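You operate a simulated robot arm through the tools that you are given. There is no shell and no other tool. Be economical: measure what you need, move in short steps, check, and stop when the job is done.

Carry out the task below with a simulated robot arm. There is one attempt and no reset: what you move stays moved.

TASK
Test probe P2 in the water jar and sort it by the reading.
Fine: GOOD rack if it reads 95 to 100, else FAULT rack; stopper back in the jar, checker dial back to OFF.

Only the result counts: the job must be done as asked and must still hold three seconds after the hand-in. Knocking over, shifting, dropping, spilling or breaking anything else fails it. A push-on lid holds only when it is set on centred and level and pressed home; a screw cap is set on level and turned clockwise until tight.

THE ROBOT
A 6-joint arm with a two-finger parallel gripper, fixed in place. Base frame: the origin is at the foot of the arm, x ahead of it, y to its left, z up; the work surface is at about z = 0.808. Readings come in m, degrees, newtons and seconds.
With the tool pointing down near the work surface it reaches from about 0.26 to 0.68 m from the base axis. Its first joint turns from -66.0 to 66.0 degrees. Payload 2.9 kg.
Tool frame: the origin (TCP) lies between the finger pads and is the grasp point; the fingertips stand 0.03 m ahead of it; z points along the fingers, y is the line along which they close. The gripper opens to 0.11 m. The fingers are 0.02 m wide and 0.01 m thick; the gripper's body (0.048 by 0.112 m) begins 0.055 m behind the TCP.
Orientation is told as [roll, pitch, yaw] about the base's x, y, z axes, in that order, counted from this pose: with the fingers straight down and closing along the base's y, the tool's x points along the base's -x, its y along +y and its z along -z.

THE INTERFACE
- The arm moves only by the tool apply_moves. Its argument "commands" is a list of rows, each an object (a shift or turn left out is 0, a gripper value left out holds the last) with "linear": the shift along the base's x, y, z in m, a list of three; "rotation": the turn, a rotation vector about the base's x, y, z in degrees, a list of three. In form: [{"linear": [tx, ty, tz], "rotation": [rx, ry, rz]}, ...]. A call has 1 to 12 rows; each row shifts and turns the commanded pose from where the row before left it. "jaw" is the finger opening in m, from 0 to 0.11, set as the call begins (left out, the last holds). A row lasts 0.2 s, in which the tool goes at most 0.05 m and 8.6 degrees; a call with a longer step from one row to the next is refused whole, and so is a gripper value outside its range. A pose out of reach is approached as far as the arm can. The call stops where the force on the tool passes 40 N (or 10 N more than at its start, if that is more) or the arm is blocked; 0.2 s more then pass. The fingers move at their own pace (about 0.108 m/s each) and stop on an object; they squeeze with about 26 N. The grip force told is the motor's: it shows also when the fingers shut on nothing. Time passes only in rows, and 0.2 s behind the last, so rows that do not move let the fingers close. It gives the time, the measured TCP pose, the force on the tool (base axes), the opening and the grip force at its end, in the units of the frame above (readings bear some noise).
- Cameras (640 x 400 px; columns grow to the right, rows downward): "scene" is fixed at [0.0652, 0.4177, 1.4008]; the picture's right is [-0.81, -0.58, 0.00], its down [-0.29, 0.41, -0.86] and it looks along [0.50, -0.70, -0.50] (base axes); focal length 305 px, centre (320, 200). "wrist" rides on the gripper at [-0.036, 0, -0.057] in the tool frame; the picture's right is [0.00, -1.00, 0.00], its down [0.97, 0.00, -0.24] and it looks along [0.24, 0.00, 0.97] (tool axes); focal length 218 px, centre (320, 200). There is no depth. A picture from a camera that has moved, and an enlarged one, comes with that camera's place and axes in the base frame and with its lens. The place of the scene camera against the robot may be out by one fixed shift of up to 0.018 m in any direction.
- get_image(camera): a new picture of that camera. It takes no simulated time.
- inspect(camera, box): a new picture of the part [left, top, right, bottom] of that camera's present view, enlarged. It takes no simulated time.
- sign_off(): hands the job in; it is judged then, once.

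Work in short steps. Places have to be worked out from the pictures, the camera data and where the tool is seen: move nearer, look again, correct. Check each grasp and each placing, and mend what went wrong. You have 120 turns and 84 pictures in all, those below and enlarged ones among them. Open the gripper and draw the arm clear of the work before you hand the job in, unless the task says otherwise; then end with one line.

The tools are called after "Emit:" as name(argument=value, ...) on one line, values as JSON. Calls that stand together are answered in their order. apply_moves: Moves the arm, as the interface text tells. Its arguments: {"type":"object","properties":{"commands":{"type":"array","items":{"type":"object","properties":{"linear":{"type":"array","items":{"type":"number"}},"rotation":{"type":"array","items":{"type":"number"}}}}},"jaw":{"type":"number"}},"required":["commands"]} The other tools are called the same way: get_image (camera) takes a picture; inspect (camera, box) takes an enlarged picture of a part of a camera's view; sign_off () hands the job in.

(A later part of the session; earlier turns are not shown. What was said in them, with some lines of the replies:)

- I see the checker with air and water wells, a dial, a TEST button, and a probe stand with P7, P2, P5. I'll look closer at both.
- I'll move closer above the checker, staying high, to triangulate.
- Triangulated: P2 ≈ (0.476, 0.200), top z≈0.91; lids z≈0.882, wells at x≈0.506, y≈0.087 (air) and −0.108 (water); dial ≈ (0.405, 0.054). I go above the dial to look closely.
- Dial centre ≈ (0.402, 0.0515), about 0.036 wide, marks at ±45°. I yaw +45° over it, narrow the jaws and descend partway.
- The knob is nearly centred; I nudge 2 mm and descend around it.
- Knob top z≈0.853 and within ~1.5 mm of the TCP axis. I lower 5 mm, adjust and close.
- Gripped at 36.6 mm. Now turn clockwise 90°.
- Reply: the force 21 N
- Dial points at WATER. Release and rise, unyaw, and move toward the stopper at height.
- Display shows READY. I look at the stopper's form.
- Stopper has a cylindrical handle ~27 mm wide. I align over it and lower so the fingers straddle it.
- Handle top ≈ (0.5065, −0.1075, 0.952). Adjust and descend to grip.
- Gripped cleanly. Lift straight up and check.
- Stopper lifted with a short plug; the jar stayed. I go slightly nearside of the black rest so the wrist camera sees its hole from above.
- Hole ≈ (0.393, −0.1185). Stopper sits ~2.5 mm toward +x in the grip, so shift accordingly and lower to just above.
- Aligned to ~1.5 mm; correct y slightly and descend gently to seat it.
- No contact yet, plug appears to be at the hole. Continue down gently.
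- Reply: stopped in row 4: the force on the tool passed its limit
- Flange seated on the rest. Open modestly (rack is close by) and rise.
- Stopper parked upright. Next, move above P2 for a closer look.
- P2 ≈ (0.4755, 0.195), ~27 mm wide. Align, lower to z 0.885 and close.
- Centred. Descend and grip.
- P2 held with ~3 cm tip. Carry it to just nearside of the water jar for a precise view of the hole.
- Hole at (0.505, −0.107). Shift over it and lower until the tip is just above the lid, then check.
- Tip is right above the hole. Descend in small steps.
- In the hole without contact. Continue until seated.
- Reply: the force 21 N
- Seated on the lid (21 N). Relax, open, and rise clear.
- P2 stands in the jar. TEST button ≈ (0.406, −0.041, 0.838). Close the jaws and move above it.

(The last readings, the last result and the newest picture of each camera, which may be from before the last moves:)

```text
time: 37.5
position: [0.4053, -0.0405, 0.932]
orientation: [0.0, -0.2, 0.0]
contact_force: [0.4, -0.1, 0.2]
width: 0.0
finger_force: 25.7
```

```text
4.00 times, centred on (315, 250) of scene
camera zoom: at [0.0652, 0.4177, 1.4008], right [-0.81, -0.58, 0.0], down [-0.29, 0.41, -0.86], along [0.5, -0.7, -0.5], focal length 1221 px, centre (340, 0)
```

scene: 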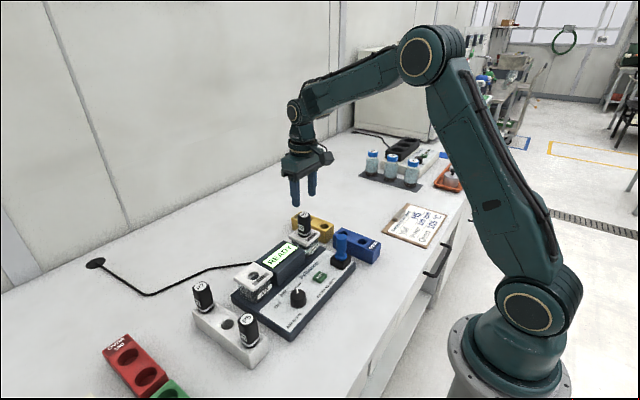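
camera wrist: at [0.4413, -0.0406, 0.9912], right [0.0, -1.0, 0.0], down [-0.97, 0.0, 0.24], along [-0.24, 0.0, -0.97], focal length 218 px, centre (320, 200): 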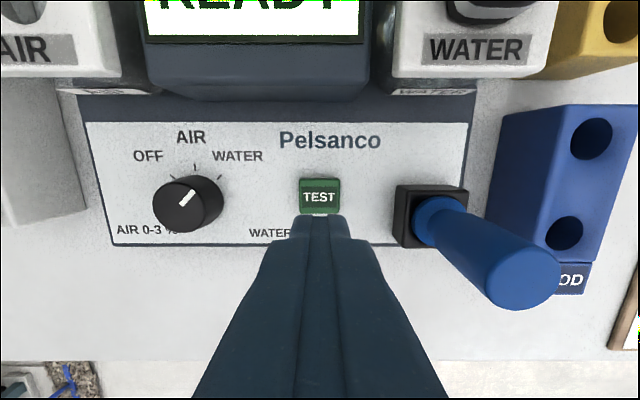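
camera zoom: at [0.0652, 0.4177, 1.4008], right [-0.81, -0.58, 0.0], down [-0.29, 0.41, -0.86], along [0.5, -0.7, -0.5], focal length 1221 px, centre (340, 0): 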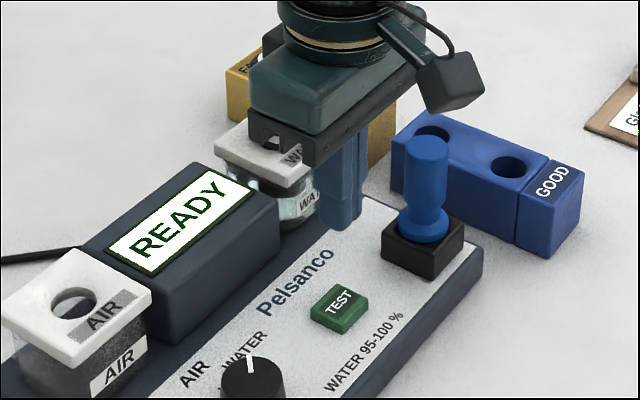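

Well aligned. Descend until the button is pressed.

Emit:
apply_moves(commands=[{"linear": [0, 0, -0.03]}, {"linear": [0, 0, -0.022]}, {"linear": [0, 0, -0.006]}, {"linear": [0, 0, -0.004]}, {}])

Emit:
inspect(camera="scene", box=[250, 200, 380, 300])

```text
time: 38.7
position: [0.4052, -0.0396, 0.8696]
orientation: [0.0, -0.2, 0.0]
contact_force: [0.3, -0.8, -0.6]
width: 0.0
finger_force: 26.3
```

```text
4.00 times, centred on (315, 250) of scene
camera zoom: at [0.0652, 0.4177, 1.4008], right [-0.81, -0.58, 0.0], down [-0.29, 0.41, -0.86], along [0.5, -0.7, -0.5], focal length 1221 px, centre (340, 0)
```

zoom: 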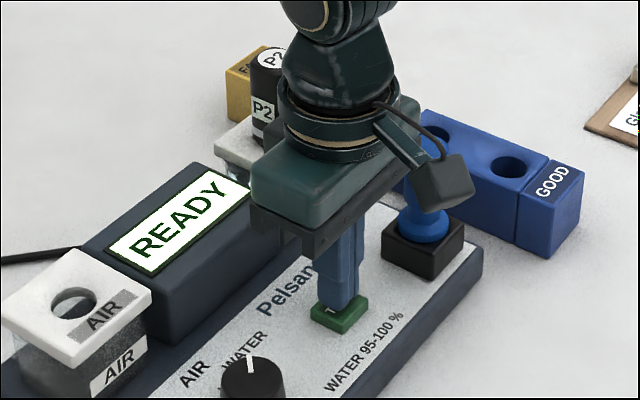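

Nearly touching; press with small steps.

Emit:
apply_moves(commands=[{"linear": [0, 0, -0.002]}, {"linear": [0, 0, -0.002]}, {"linear": [0, 0, -0.002]}, {}])

Emit:
inspect(camera="scene", box=[250, 200, 380, 300])

```text
time: 39.7
position: [0.4045, -0.0392, 0.8619]
orientation: [0.1, -0.3, 0.0]
contact_force: [0.2, 0.3, 1.7]
width: 0.0001
finger_force: 26.0
```

```text
4.00 times, centred on (315, 250) of scene
camera zoom: at [0.0652, 0.4177, 1.4008], right [-0.81, -0.58, 0.0], down [-0.29, 0.41, -0.86], along [0.5, -0.7, -0.5], focal length 1221 px, centre (340, 0)
```

zoom: 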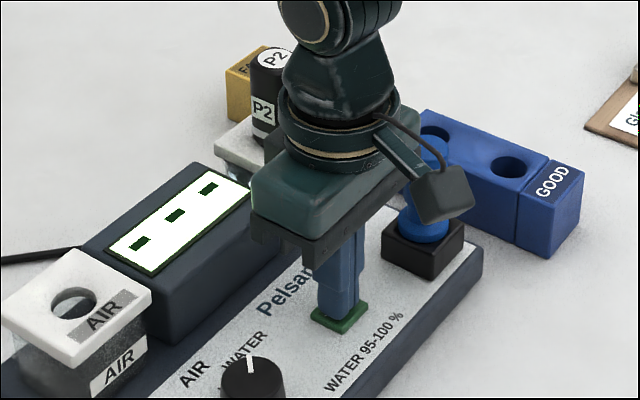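

Display changed to "---"/measuring. Rise off the button and wait for the reading.

Emit:
apply_moves(commands=[{"linear": [0, 0, 0.02]}, {"linear": [0, 0, 0.04]}, {"linear": [0, 0, 0.04]}, {"linear": [-0.02, 0, 0.03]}, {}, {}, {}, {}, {}, {}, {}, {}])

Emit:
inspect(camera="scene", box=[230, 200, 360, 300])

```text
time: 42.3
position: [0.3827, -0.037, 0.9936]
orientation: [0.0, -0.2, 0.0]
contact_force: [0.5, 0.3, 0.6]
width: 0.0
finger_force: 25.8
```

```text
4.00 times, centred on (295, 250) of scene
camera zoom: at [0.0652, 0.4177, 1.4008], right [-0.81, -0.58, 0.0], down [-0.29, 0.41, -0.86], along [0.5, -0.7, -0.5], focal length 1221 px, centre (420, 0)
```

zoom: 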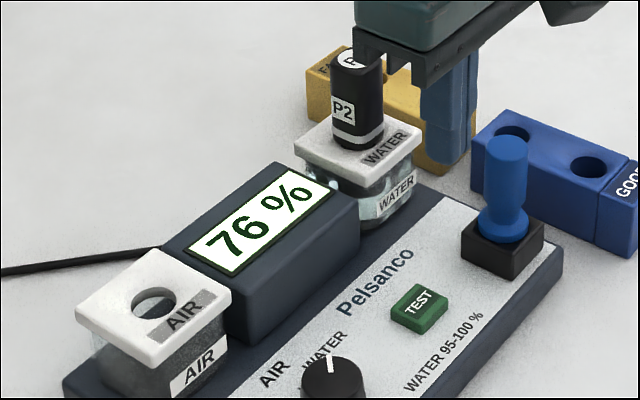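

Reads 76 %; it may be still settling, so wait and read again.

Emit:
apply_moves(commands=[{}, {}, {}, {}, {}, {}, {}, {}, {}, {}, {}, {}])

Emit:
inspect(camera="scene", box=[230, 200, 360, 300])

```text
time: 44.9
position: [0.3828, -0.0378, 0.9942]
orientation: [-0.1, -0.2, 0.0]
contact_force: [-0.1, -0.4, -0.6]
width: 0.0001
finger_force: 25.8
```

```text
4.00 times, centred on (295, 250) of scene
camera zoom: at [0.0652, 0.4177, 1.4008], right [-0.81, -0.58, 0.0], down [-0.29, 0.41, -0.86], along [0.5, -0.7, -0.5], focal length 1221 px, centre (420, 0)
```

zoom: 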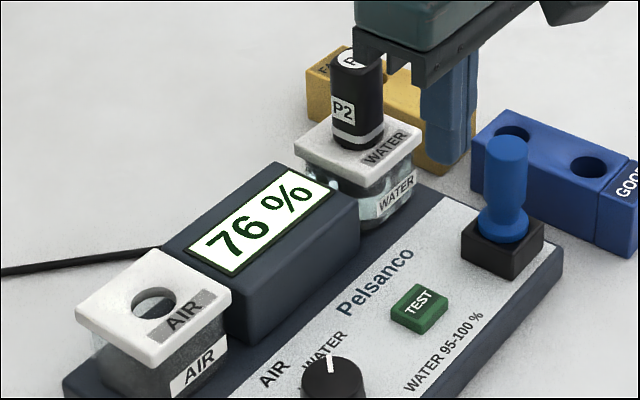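

Stable at 76 % → FAULT rack. Go back over P2 and grip it.

Emit:
apply_moves(jaw=0.055, commands=[{"linear": [0.02, -0.01, 0.03]}, {"linear": [0.035, -0.02, 0]}, {"linear": [0.035, -0.02, 0]}, {"linear": [0.03, -0.019, 0]}, {"linear": [0, 0, -0.03]}, {}])

Emit:
get_image(camera="wrist")

```text
time: 46.3
position: [0.5043, -0.1087, 0.9927]
orientation: [-0.1, -0.2, 0.0]
contact_force: [0.3, -0.2, 0.2]
width: 0.055
finger_force: 0.0
```

```text
34 pictures are left
camera wrist: at [0.542, -0.1093, 1.0509], right [0.0, -1.0, 0.0], down [-0.97, 0.0, 0.24], along [-0.24, 0.0, -0.97], focal length 218 px, centre (320, 200)
```

wrist: 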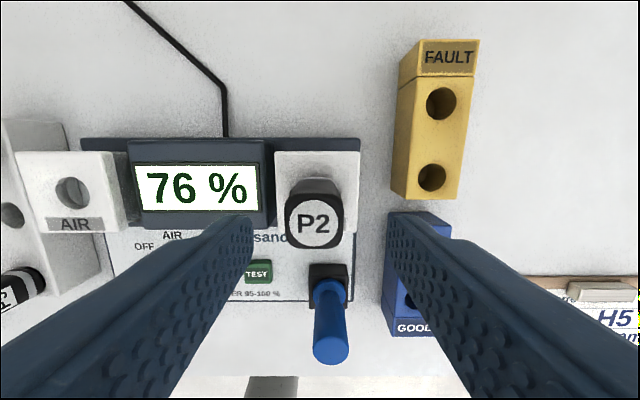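

P2 slightly left; nudge +2 mm y, descend to 0.921 and grip, then lift.

Emit:
apply_moves(commands=[{"linear": [-0.001, 0.0025, -0.03]}, {"linear": [0, 0, -0.025]}, {"linear": [0, 0, -0.0165]}, {}])

Emit:
apply_moves(jaw=0.0, commands=[{}, {}, {}])

Emit:
apply_moves(commands=[{"linear": [0, 0, 0.015]}, {"linear": [0, 0, 0.02]}, {"linear": [0, 0, 0.03]}, {"linear": [0, 0, 0.03]}, {}])

Emit:
inspect(camera="scene", box=[250, 180, 380, 280])

```text
time: 47.3
position: [0.5036, -0.1062, 0.922]
orientation: [0.0, -0.2, 0.1]
contact_force: [-0.1, -0.5, -0.4]
width: 0.0551
finger_force: 0.1
```

```text
time: 48.1
position: [0.5042, -0.106, 0.9217]
orientation: [0.0, -0.1, 0.0]
contact_force: [0.1, -0.1, -0.5]
width: 0.0296
finger_force: 25.6
```

```text
time: 49.3
position: [0.5014, -0.1065, 1.0183]
orientation: [0.1, -0.2, 0.0]
contact_force: [0.0, 0.3, -0.8]
width: 0.0296
finger_force: 25.9
```

```text
4.00 times, centred on (315, 230) of scene
camera zoom: at [0.0652, 0.4177, 1.4008], right [-0.81, -0.58, 0.0], down [-0.29, 0.41, -0.86], along [0.5, -0.7, -0.5], focal length 1221 px, centre (340, 80)
```

zoom: 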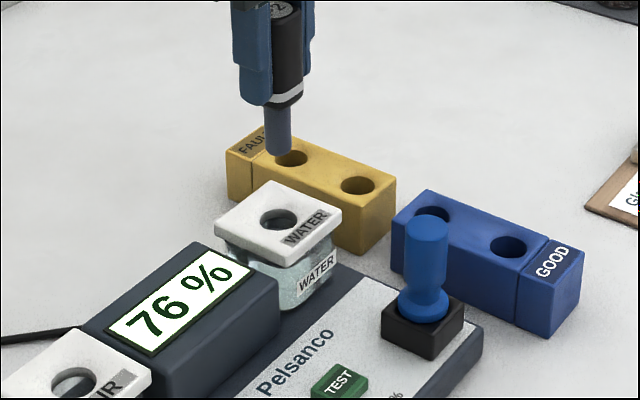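

Probe lifted. Move to nearside of the FAULT rack to view its near hole (≈0.5137, −0.213).

Emit:
apply_moves(commands=[{"linear": [-0.01, -0.036, 0]}, {"linear": [-0.01, -0.036, 0]}, {"linear": [-0.012, -0.035, 0]}, {}])

Emit:
inspect(camera="wrist", box=[240, 60, 400, 200])

```text
time: 50.3
position: [0.4695, -0.212, 1.0176]
orientation: [-0.1, -0.2, 0.1]
contact_force: [0.5, 0.3, -0.9]
width: 0.0297
finger_force: 25.7
```

```text
2.86 times, centred on (320, 130) of wrist
camera zoom: at [0.5075, -0.2125, 1.0752], right [0.0, -1.0, 0.0], down [-0.97, 0.0, 0.24], along [-0.24, 0.0, -0.97], focal length 624 px, centre (320, 400)
```

zoom: 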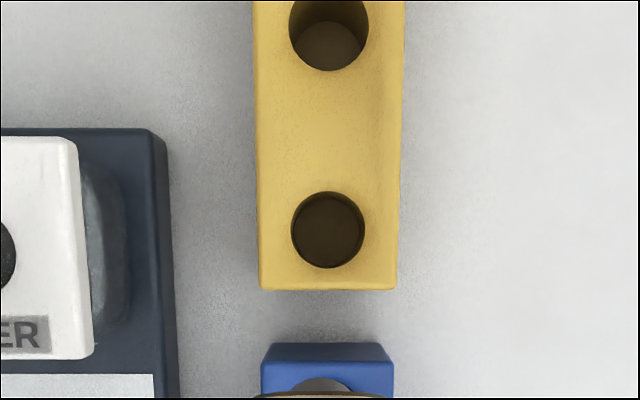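

Hole relative shift: +0.040 x, −0.003 y. Move over and lower to just above the rack.

Emit:
apply_moves(commands=[{"linear": [0.02, -0.0015, 0]}, {"linear": [0.02, -0.0013, 0]}, {"linear": [0, 0, -0.04]}, {"linear": [0, 0, -0.035]}, {}])

Emit:
inspect(camera="scene", box=[260, 170, 370, 255])

Emit:
get_image(camera="wrist")

```text
time: 51.5
position: [0.5118, -0.2145, 0.9417]
orientation: [0.0, -0.2, 0.0]
contact_force: [-0.4, 0.3, -0.9]
width: 0.0299
finger_force: 25.5
```

```text
4.71 times, centred on (315, 212) of scene
camera zoom: at [0.0653, 0.4177, 1.4008], right [-0.81, -0.58, 0.0], down [-0.29, 0.41, -0.86], along [0.5, -0.7, -0.5], focal length 1436 px, centre (344, 141)
```

zoom: 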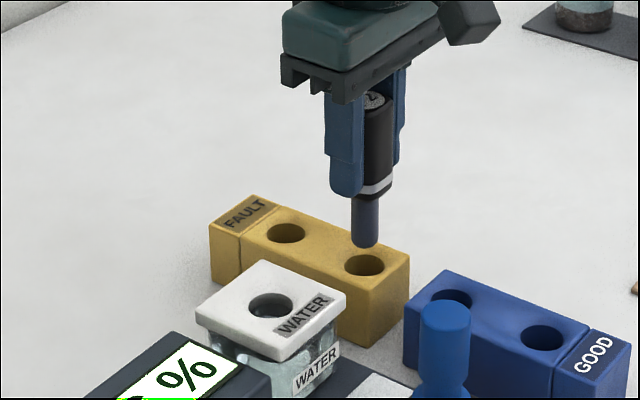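

```text
30 pictures are left
camera wrist: at [0.5489, -0.2147, 0.9995], right [0.0, -1.0, 0.0], down [-0.97, 0.0, 0.24], along [-0.24, 0.0, -0.97], focal length 218 px, centre (320, 200)
```

wrist: 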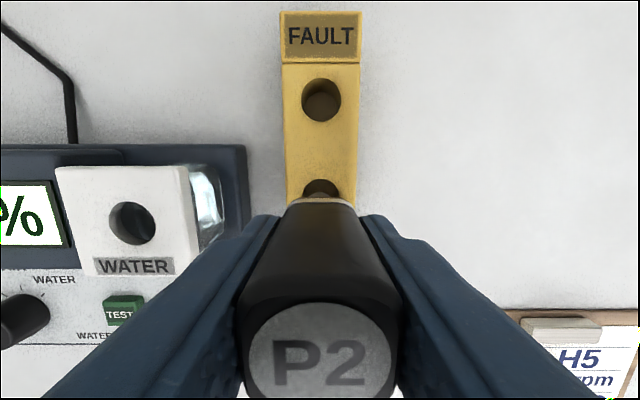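

Tip lined up over the hole. Descend in steps.

Emit:
apply_moves(commands=[{"linear": [0, 0.0005, -0.012]}, {"linear": [0, 0, -0.01]}, {"linear": [0, 0, -0.01]}, {"linear": [0, 0, -0.008]}, {}])

Emit:
inspect(camera="scene", box=[260, 170, 370, 255])

```text
time: 52.7
position: [0.5119, -0.2159, 0.9013]
orientation: [0.1, -0.2, 0.0]
contact_force: [0.3, 0.6, -0.1]
width: 0.0294
finger_force: 26.0
```

```text
4.71 times, centred on (315, 212) of scene
camera zoom: at [0.0652, 0.4177, 1.4008], right [-0.81, -0.58, 0.0], down [-0.29, 0.41, -0.86], along [0.5, -0.7, -0.5], focal length 1436 px, centre (344, 141)
```

zoom: 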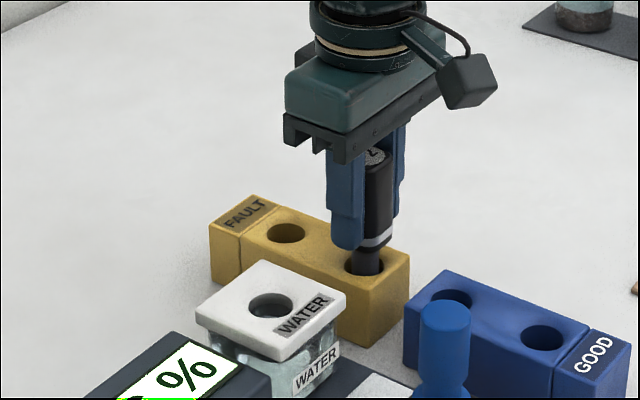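

Inside the hole, no force. Continue to seat.

Emit:
apply_moves(commands=[{"linear": [0, 0, -0.006]}, {"linear": [0, 0, -0.004]}, {"linear": [0, 0, -0.003]}, {"linear": [0, 0, -0.003]}, {}])

Emit:
inspect(camera="scene", box=[260, 170, 370, 255])

```text
time: 53.9
position: [0.5115, -0.2139, 0.8852]
orientation: [-0.1, -0.2, 0.0]
contact_force: [-0.6, -0.4, -0.9]
width: 0.0296
finger_force: 25.7
```

```text
4.71 times, centred on (315, 212) of scene
camera zoom: at [0.0652, 0.4177, 1.4008], right [-0.81, -0.58, 0.0], down [-0.29, 0.41, -0.86], along [0.5, -0.7, -0.5], focal length 1436 px, centre (344, 141)
```

zoom: 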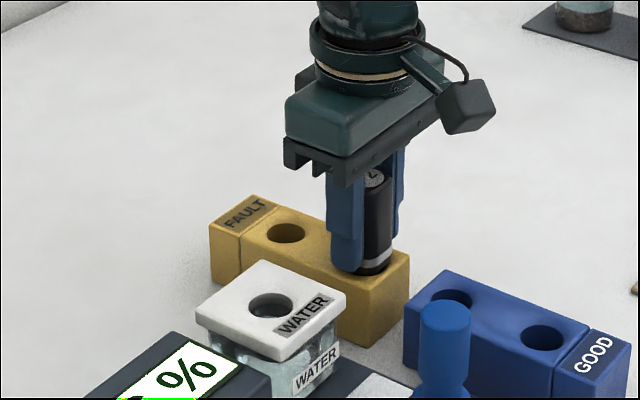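

Emit:
apply_moves(commands=[{"linear": [0, 0, -0.002]}, {"linear": [0, 0, -0.002]}, {}])

```text
time: 54.7
position: [0.514, -0.2154, 0.8837]
orientation: [-0.2, -0.5, 0.1]
contact_force: [0.1, 2.8, 22.3]
width: 0.0301
finger_force: 25.7
```

Seated with 22 N. Relax, release and rise.

Emit:
apply_moves(commands=[{"linear": [0, 0, 0.0025]}, {}])

Emit:
apply_moves(jaw=0.055, commands=[{}, {}, {"linear": [0, 0, 0.03]}, {"linear": [0, 0, 0.04]}, {"linear": [0, 0, 0.04]}, {"linear": [0, 0, 0.02]}, {}])

Emit:
inspect(camera="scene", box=[230, 170, 390, 290])

```text
time: 55.3
position: [0.5113, -0.2155, 0.883]
orientation: [-0.1, -0.2, 0.0]
contact_force: [5.7, -1.2, 8.1]
width: 0.0294
finger_force: 26.4
```

```text
time: 56.9
position: [0.512, -0.2146, 1.0155]
orientation: [0.0, -0.2, 0.0]
contact_force: [-0.2, 0.6, -0.2]
width: 0.0549
finger_force: 0.1
```

```text
3.33 times, centred on (310, 230) of scene
camera zoom: at [0.0652, 0.4177, 1.4008], right [-0.81, -0.58, 0.0], down [-0.29, 0.41, -0.86], along [0.5, -0.7, -0.5], focal length 1018 px, centre (353, 100)
```

zoom: 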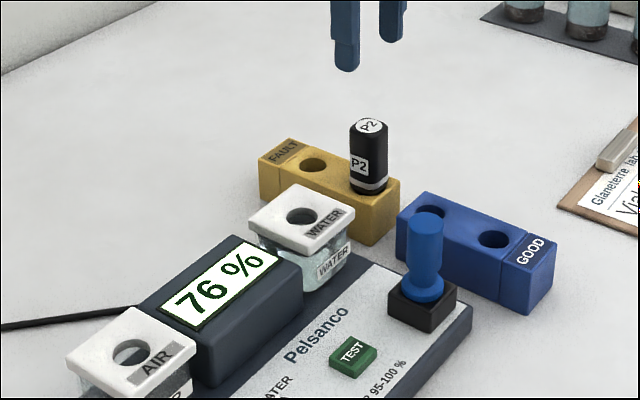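

P2 stands in the FAULT rack. Now fetch the stopper at (0.392, −0.118).

Emit:
apply_moves(jaw=0.05, commands=[{"linear": [-0.03, 0.024, 0.01]}, {"linear": [-0.03, 0.024, 0]}, {"linear": [-0.03, 0.024, 0]}, {"linear": [-0.03, 0.0245, -0.02]}, {"linear": [0, 0, -0.03]}, {}])

Emit:
get_image(camera="wrist")

```text
time: 58.3
position: [0.3914, -0.1182, 0.9744]
orientation: [0.0, -0.2, 0.0]
contact_force: [0.7, 0.0, 0.0]
width: 0.0501
finger_force: 0.1
```

```text
26 pictures are left
camera wrist: at [0.4287, -0.1187, 1.0308], right [0.0, -1.0, 0.0], down [-0.97, 0.0, 0.24], along [-0.24, 0.0, -0.97], focal length 218 px, centre (320, 200)
```

wrist: 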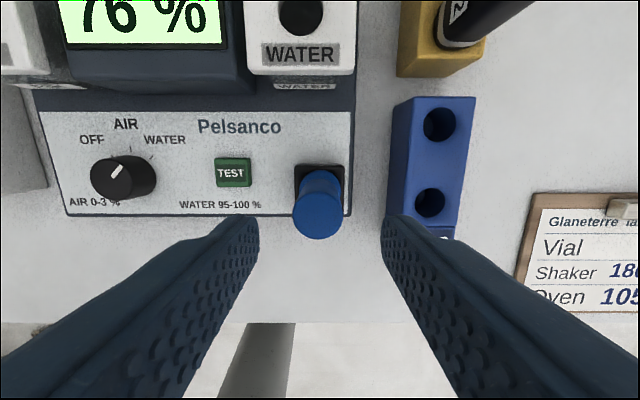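

Centred in y; stopper ≈ +3 mm in x. Shift +2 mm, descend to 0.8985, grip and lift.

Emit:
apply_moves(commands=[{"linear": [0.002, 0.0005, -0.03]}, {"linear": [0, 0, -0.03]}, {"linear": [0, 0, -0.0155]}, {}])

Emit:
apply_moves(jaw=0.0, commands=[{}, {}, {}])

Emit:
apply_moves(commands=[{"linear": [0, 0, 0.01]}, {"linear": [0, 0, 0.02]}, {"linear": [0, 0, 0.035]}, {"linear": [0, 0, 0.035]}, {"linear": [0, 0, 0.03]}, {}])

Emit:
inspect(camera="scene", box=[250, 160, 390, 290])

```text
time: 59.3
position: [0.3949, -0.1165, 0.899]
orientation: [-0.1, -0.2, 0.0]
contact_force: [-0.1, 0.3, 0.3]
width: 0.0502
finger_force: 0.2
```

```text
time: 60.1
position: [0.3946, -0.116, 0.8985]
orientation: [0.0, -0.2, 0.1]
contact_force: [-0.2, -0.7, 0.3]
width: 0.0265
finger_force: 26.3
```

```text
time: 61.5
position: [0.394, -0.118, 1.0285]
orientation: [0.0, -0.2, -0.1]
contact_force: [-0.1, -0.2, 0.3]
width: 0.0266
finger_force: 26.4
```

```text
3.08 times, centred on (320, 225) of scene
camera zoom: at [0.0652, 0.4177, 1.4008], right [-0.81, -0.58, 0.0], down [-0.29, 0.41, -0.86], along [0.5, -0.7, -0.5], focal length 939 px, centre (320, 123)
```

zoom: 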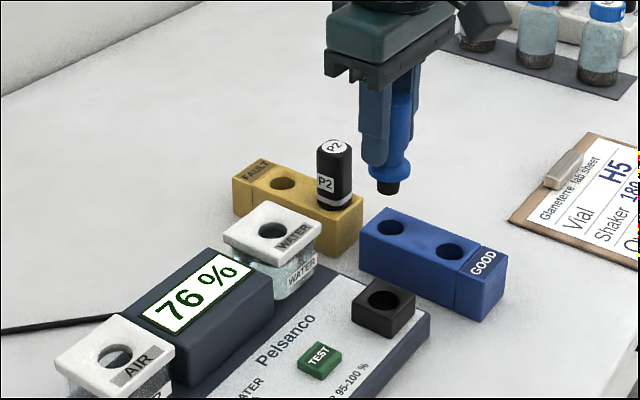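

Stopper lifted. Move nearside of the water jar and view the hole.

Emit:
apply_moves(commands=[{"linear": [0.034, 0.005, 0]}, {"linear": [0.033, 0.0055, 0]}, {}])

Emit:
get_image(camera="wrist")

Emit:
inspect(camera="wrist", box=[240, 80, 400, 200])

```text
time: 62.3
position: [0.4616, -0.1059, 1.0268]
orientation: [-0.1, -0.2, 0.0]
contact_force: [-0.2, 0.2, 0.3]
width: 0.0266
finger_force: 25.8
```

```text
24 pictures are left
camera wrist: at [0.4982, -0.1058, 1.0843], right [0.0, -1.0, 0.0], down [-0.97, 0.0, 0.24], along [-0.24, 0.0, -0.97], focal length 218 px, centre (320, 200)
```

wrist: 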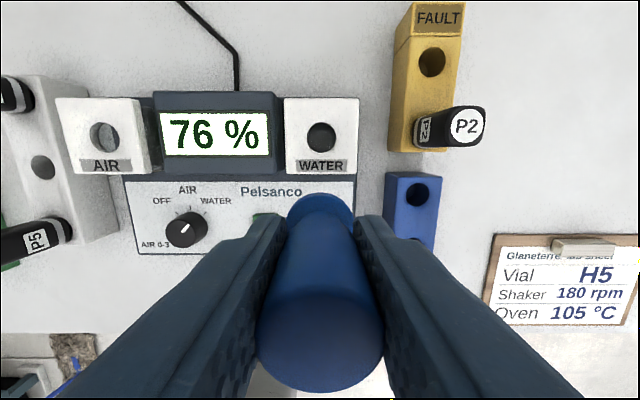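

```text
3.33 times, centred on (320, 140) of wrist
camera zoom: at [0.4982, -0.1058, 1.0843], right [0.0, -1.0, 0.0], down [-0.97, 0.0, 0.24], along [-0.24, 0.0, -0.97], focal length 728 px, centre (320, 400)
```

zoom: 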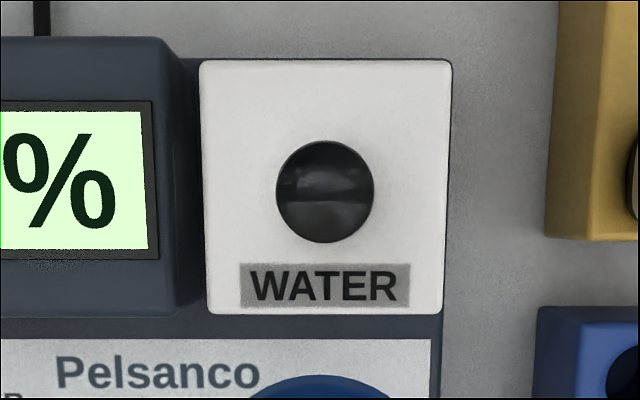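

Relative shift: +0.0433 x, −0.0014 y. Move over and lower to just above the lid.

Emit:
apply_moves(commands=[{"linear": [0.022, -0.0007, 0]}, {"linear": [0.0213, -0.0007, 0]}, {"linear": [0, 0, -0.03]}, {"linear": [0, 0, -0.03]}, {}])

Emit:
inspect(camera="scene", box=[250, 180, 370, 270])

Emit:
get_image(camera="wrist")

```text
time: 63.5
position: [0.5046, -0.1096, 0.9693]
orientation: [0.0, -0.1, 0.1]
contact_force: [-0.1, -0.9, 0.2]
width: 0.0264
finger_force: 25.9
```

```text
4.44 times, centred on (310, 225) of scene
camera zoom: at [0.0652, 0.4177, 1.4008], right [-0.81, -0.58, 0.0], down [-0.29, 0.41, -0.86], along [0.5, -0.7, -0.5], focal length 1357 px, centre (364, 89)
```

zoom: 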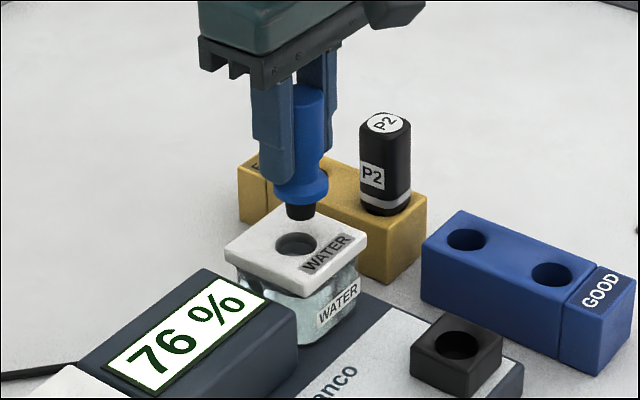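

```text
21 pictures are left
camera wrist: at [0.5408, -0.1095, 1.0267], right [0.0, -1.0, 0.0], down [-0.97, 0.0, 0.24], along [-0.24, 0.0, -0.97], focal length 218 px, centre (320, 200)
```

wrist: 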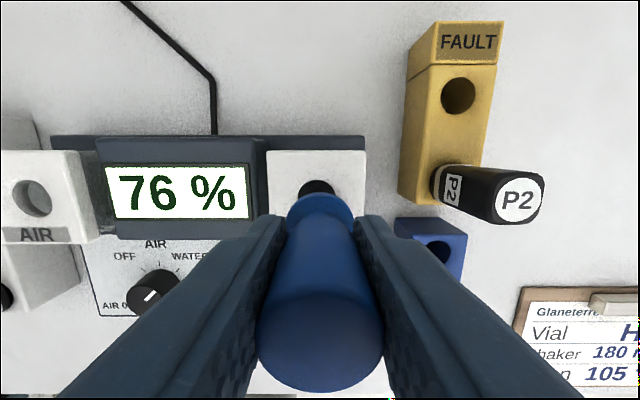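

Stopper ~2 mm off toward −y; correct and descend gently until seated.

Emit:
apply_moves(commands=[{"linear": [0, 0.002, -0.01]}, {"linear": [0, 0, -0.01]}, {"linear": [0, 0, -0.008]}, {}])

Emit:
inspect(camera="scene", box=[250, 180, 370, 270])

```text
time: 64.5
position: [0.5046, -0.1073, 0.9402]
orientation: [0.0, -0.3, 0.0]
contact_force: [0.9, 0.3, -0.5]
width: 0.0266
finger_force: 25.8
```

```text
4.44 times, centred on (310, 225) of scene
camera zoom: at [0.0653, 0.4177, 1.4008], right [-0.81, -0.58, 0.0], down [-0.29, 0.41, -0.86], along [0.5, -0.7, -0.5], focal length 1357 px, centre (364, 89)
```

zoom: 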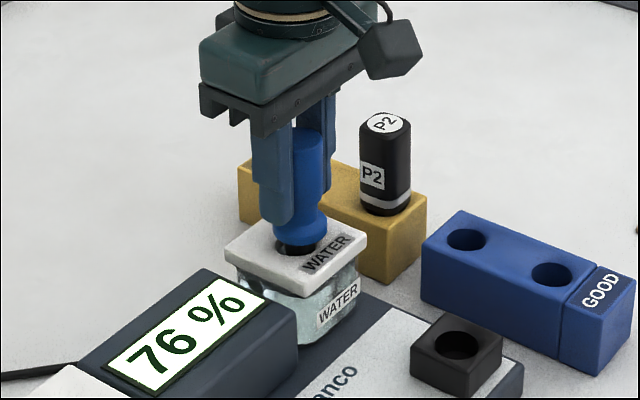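

Emit:
apply_moves(commands=[{"linear": [0, 0, -0.004]}, {"linear": [0, 0, -0.003]}, {"linear": [0, 0, -0.003]}, {"linear": [0, 0, -0.002]}, {}])

Emit:
inspect(camera="scene", box=[250, 180, 370, 270])

```text
time: 65.7
position: [0.5038, -0.1071, 0.9302]
orientation: [-0.1, -0.4, 0.1]
contact_force: [-1.1, 1.4, 28.0]
width: 0.0266
finger_force: 25.7
```

```text
4.44 times, centred on (310, 225) of scene
camera zoom: at [0.0648, 0.4178, 1.4008], right [-0.81, -0.58, 0.0], down [-0.29, 0.41, -0.86], along [0.5, -0.7, -0.5], focal length 1357 px, centre (364, 89)
```

zoom: 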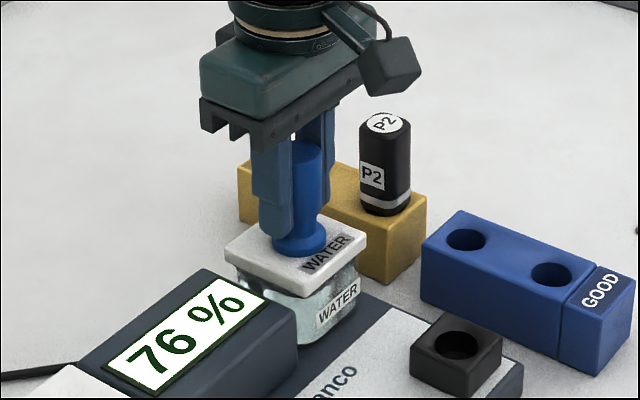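

Stopper seated (28 N, same height as at start). Relax, release, rise, and head for the dial while yawing −45°.

Emit:
apply_moves(commands=[{"linear": [0, 0, 0.003]}, {}])

Emit:
apply_moves(jaw=0.055, commands=[{}, {}, {"linear": [0, 0, 0.03]}, {"linear": [0, 0, 0.04]}, {"linear": [0, 0, 0.04]}, {"linear": [-0.025, 0.04, 0]}, {"linear": [-0.025, 0.04, 0]}, {"linear": [-0.025, 0.04, 0]}, {"linear": [-0.0275, 0.0395, 0]}, {}])

Emit:
apply_moves(jaw=0.075, commands=[{"rotation": [0, 0, -7.5]}, {"rotation": [0, 0, -7.5]}, {"rotation": [0, 0, -7.5]}, {"rotation": [0, 0, -7.5]}, {"rotation": [0, 0, -7.5]}, {"rotation": [0, 0, -7.5]}, {"linear": [0, 0, -0.04]}, {"linear": [0, 0, -0.04]}, {"linear": [0, 0, -0.03]}, {}])

Emit:
get_image(camera="wrist")

Emit:
get_image(camera="scene")

```text
time: 66.3
position: [0.5032, -0.1073, 0.93]
orientation: [0.0, -0.3, 0.1]
contact_force: [12.0, 1.2, 0.7]
width: 0.0264
finger_force: 25.9
```

```text
time: 68.5
position: [0.4012, 0.0529, 1.0413]
orientation: [0.0, -0.2, 0.0]
contact_force: [-0.1, 0.0, -0.1]
width: 0.055
finger_force: 0.0
```

```text
time: 70.7
position: [0.4008, 0.0517, 0.9333]
orientation: [0.0, -0.3, -45.1]
contact_force: [0.2, 0.1, 0.4]
width: 0.0748
finger_force: 0.1
```

```text
18 pictures are left
camera wrist: at [0.4266, 0.0271, 0.9902], right [-0.71, -0.71, 0.0], down [-0.69, 0.69, 0.24], along [-0.17, 0.17, -0.97], focal length 218 px, centre (320, 200)
```

wrist: 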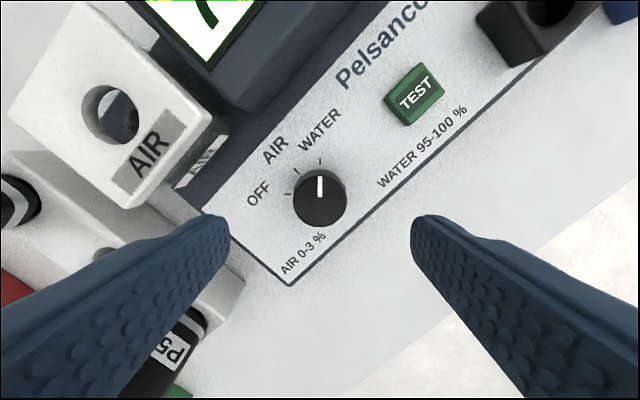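

```text
17 pictures are left
```

scene: 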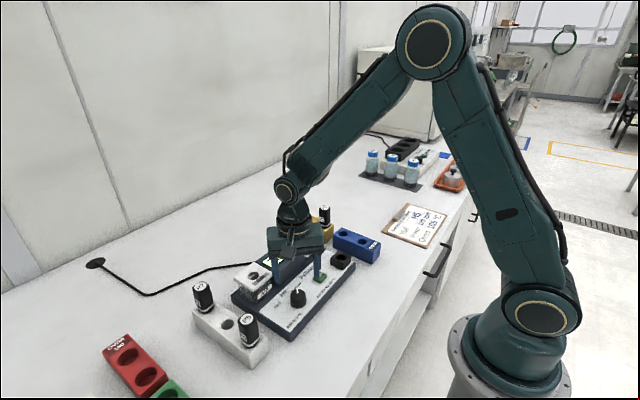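

Knob is centred. Descend to 0.865 and grip.

Emit:
apply_moves(commands=[{"linear": [0.0005, 0, -0.03]}, {"linear": [0, 0, -0.025]}, {"linear": [0, 0, -0.0135]}, {}])

Emit:
apply_moves(jaw=0.0, commands=[{}, {}, {}])

```text
time: 71.7
position: [0.4023, 0.052, 0.8637]
orientation: [0.0, -0.3, -45.0]
contact_force: [0.7, -0.1, -0.7]
width: 0.075
finger_force: 0.0
```

```text
time: 72.5
position: [0.3999, 0.0514, 0.8633]
orientation: [-0.1, -0.3, -45.0]
contact_force: [-2.6, -3.6, -1.6]
width: 0.0368
finger_force: 45.0
```

Gripped. Turn counter-clockwise 90° back to OFF.

Emit:
apply_moves(commands=[{"rotation": [0, 0, 7.5]}, {"rotation": [0, 0, 7.5]}, {"rotation": [0, 0, 7.5]}, {"rotation": [0, 0, 7.5]}, {"rotation": [0, 0, 7.5]}, {"rotation": [0, 0, 7.5]}, {"rotation": [0, 0, 7.5]}, {"rotation": [0, 0, 7.5]}, {"rotation": [0, 0, 7.5]}, {"rotation": [0, 0, 7.5]}, {"rotation": [0, 0, 7.5]}, {"rotation": [0, 0, 7.5]}])

Emit:
get_image(camera="wrist")

```text
time: 75.1
position: [0.4011, 0.0523, 0.8632]
orientation: [0.0, -0.2, 45.1]
contact_force: [-17.8, -9.5, 31.6]
width: 0.0367
finger_force: 44.7
```

```text
16 pictures are left
camera wrist: at [0.4274, 0.0772, 0.9211], right [0.71, -0.71, 0.0], down [-0.69, -0.69, 0.24], along [-0.17, -0.17, -0.97], focal length 218 px, centre (320, 200)
```

wrist: 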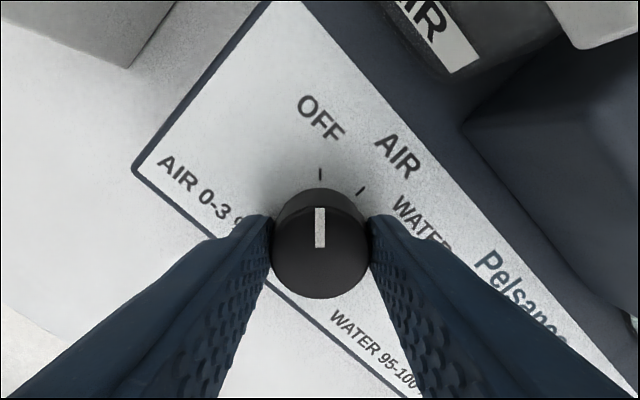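

Pointer on OFF. Release, rise and clear the work, then check everything.

Emit:
apply_moves(jaw=0.075, commands=[{}, {}, {"linear": [0, 0, 0.03]}, {"linear": [0, 0, 0.04]}, {"linear": [0, 0, 0.04]}, {"linear": [0, 0, 0.04], "rotation": [0, 0, -7.5]}, {"linear": [0, 0, 0.04], "rotation": [0, 0, -7.5]}, {"linear": [0, 0, 0.04], "rotation": [0, 0, -7.5]}, {"linear": [0, 0, 0.04], "rotation": [0, 0, -7.5]}, {"rotation": [0, 0, -7.5]}, {"rotation": [0, 0, -7.5]}, {}])

Emit:
get_image(camera="wrist")

Emit:
inspect(camera="scene", box=[180, 190, 390, 350])

```text
time: 77.7
position: [0.4016, 0.0541, 1.1317]
orientation: [0.0, -0.2, -0.1]
contact_force: [0.3, -0.2, 0.0]
width: 0.0749
finger_force: 0.2
```

```text
15 pictures are left
camera wrist: at [0.4384, 0.053, 1.1899], right [0.0, -1.0, 0.0], down [-0.97, 0.0, 0.24], along [-0.24, 0.0, -0.97], focal length 218 px, centre (320, 200)
```

wrist: 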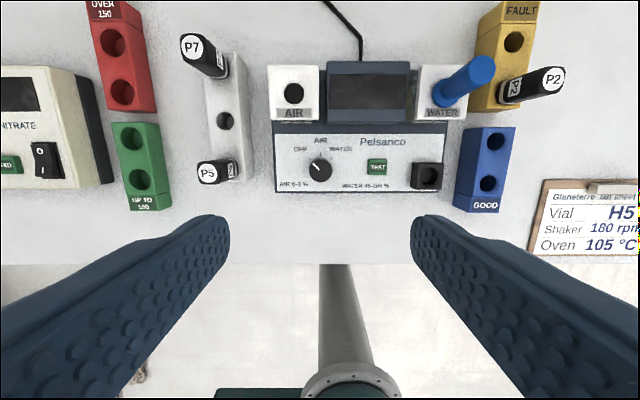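

```text
2.50 times, centred on (285, 270) of scene
camera zoom: at [0.0652, 0.4177, 1.4008], right [-0.81, -0.58, 0.0], down [-0.29, 0.41, -0.86], along [0.5, -0.7, -0.5], focal length 763 px, centre (408, 25)
```

zoom: 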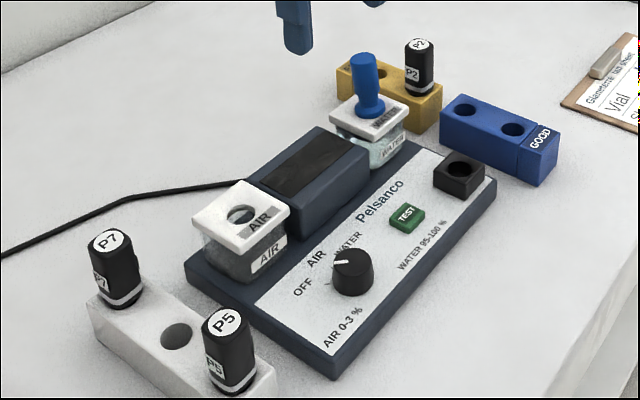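

The display is dark, the dial is on OFF, the stopper is upright in the water jar and P2 is in the FAULT rack. The gripper is open and clear of the work, so I'm handing in.

Emit:
sign_off()

```text
The job is handed in.
```

P2 read 76 % in the water jar, outside 95–100, so it is in the FAULT rack; the stopper is back in the jar and the dial is on OFF.
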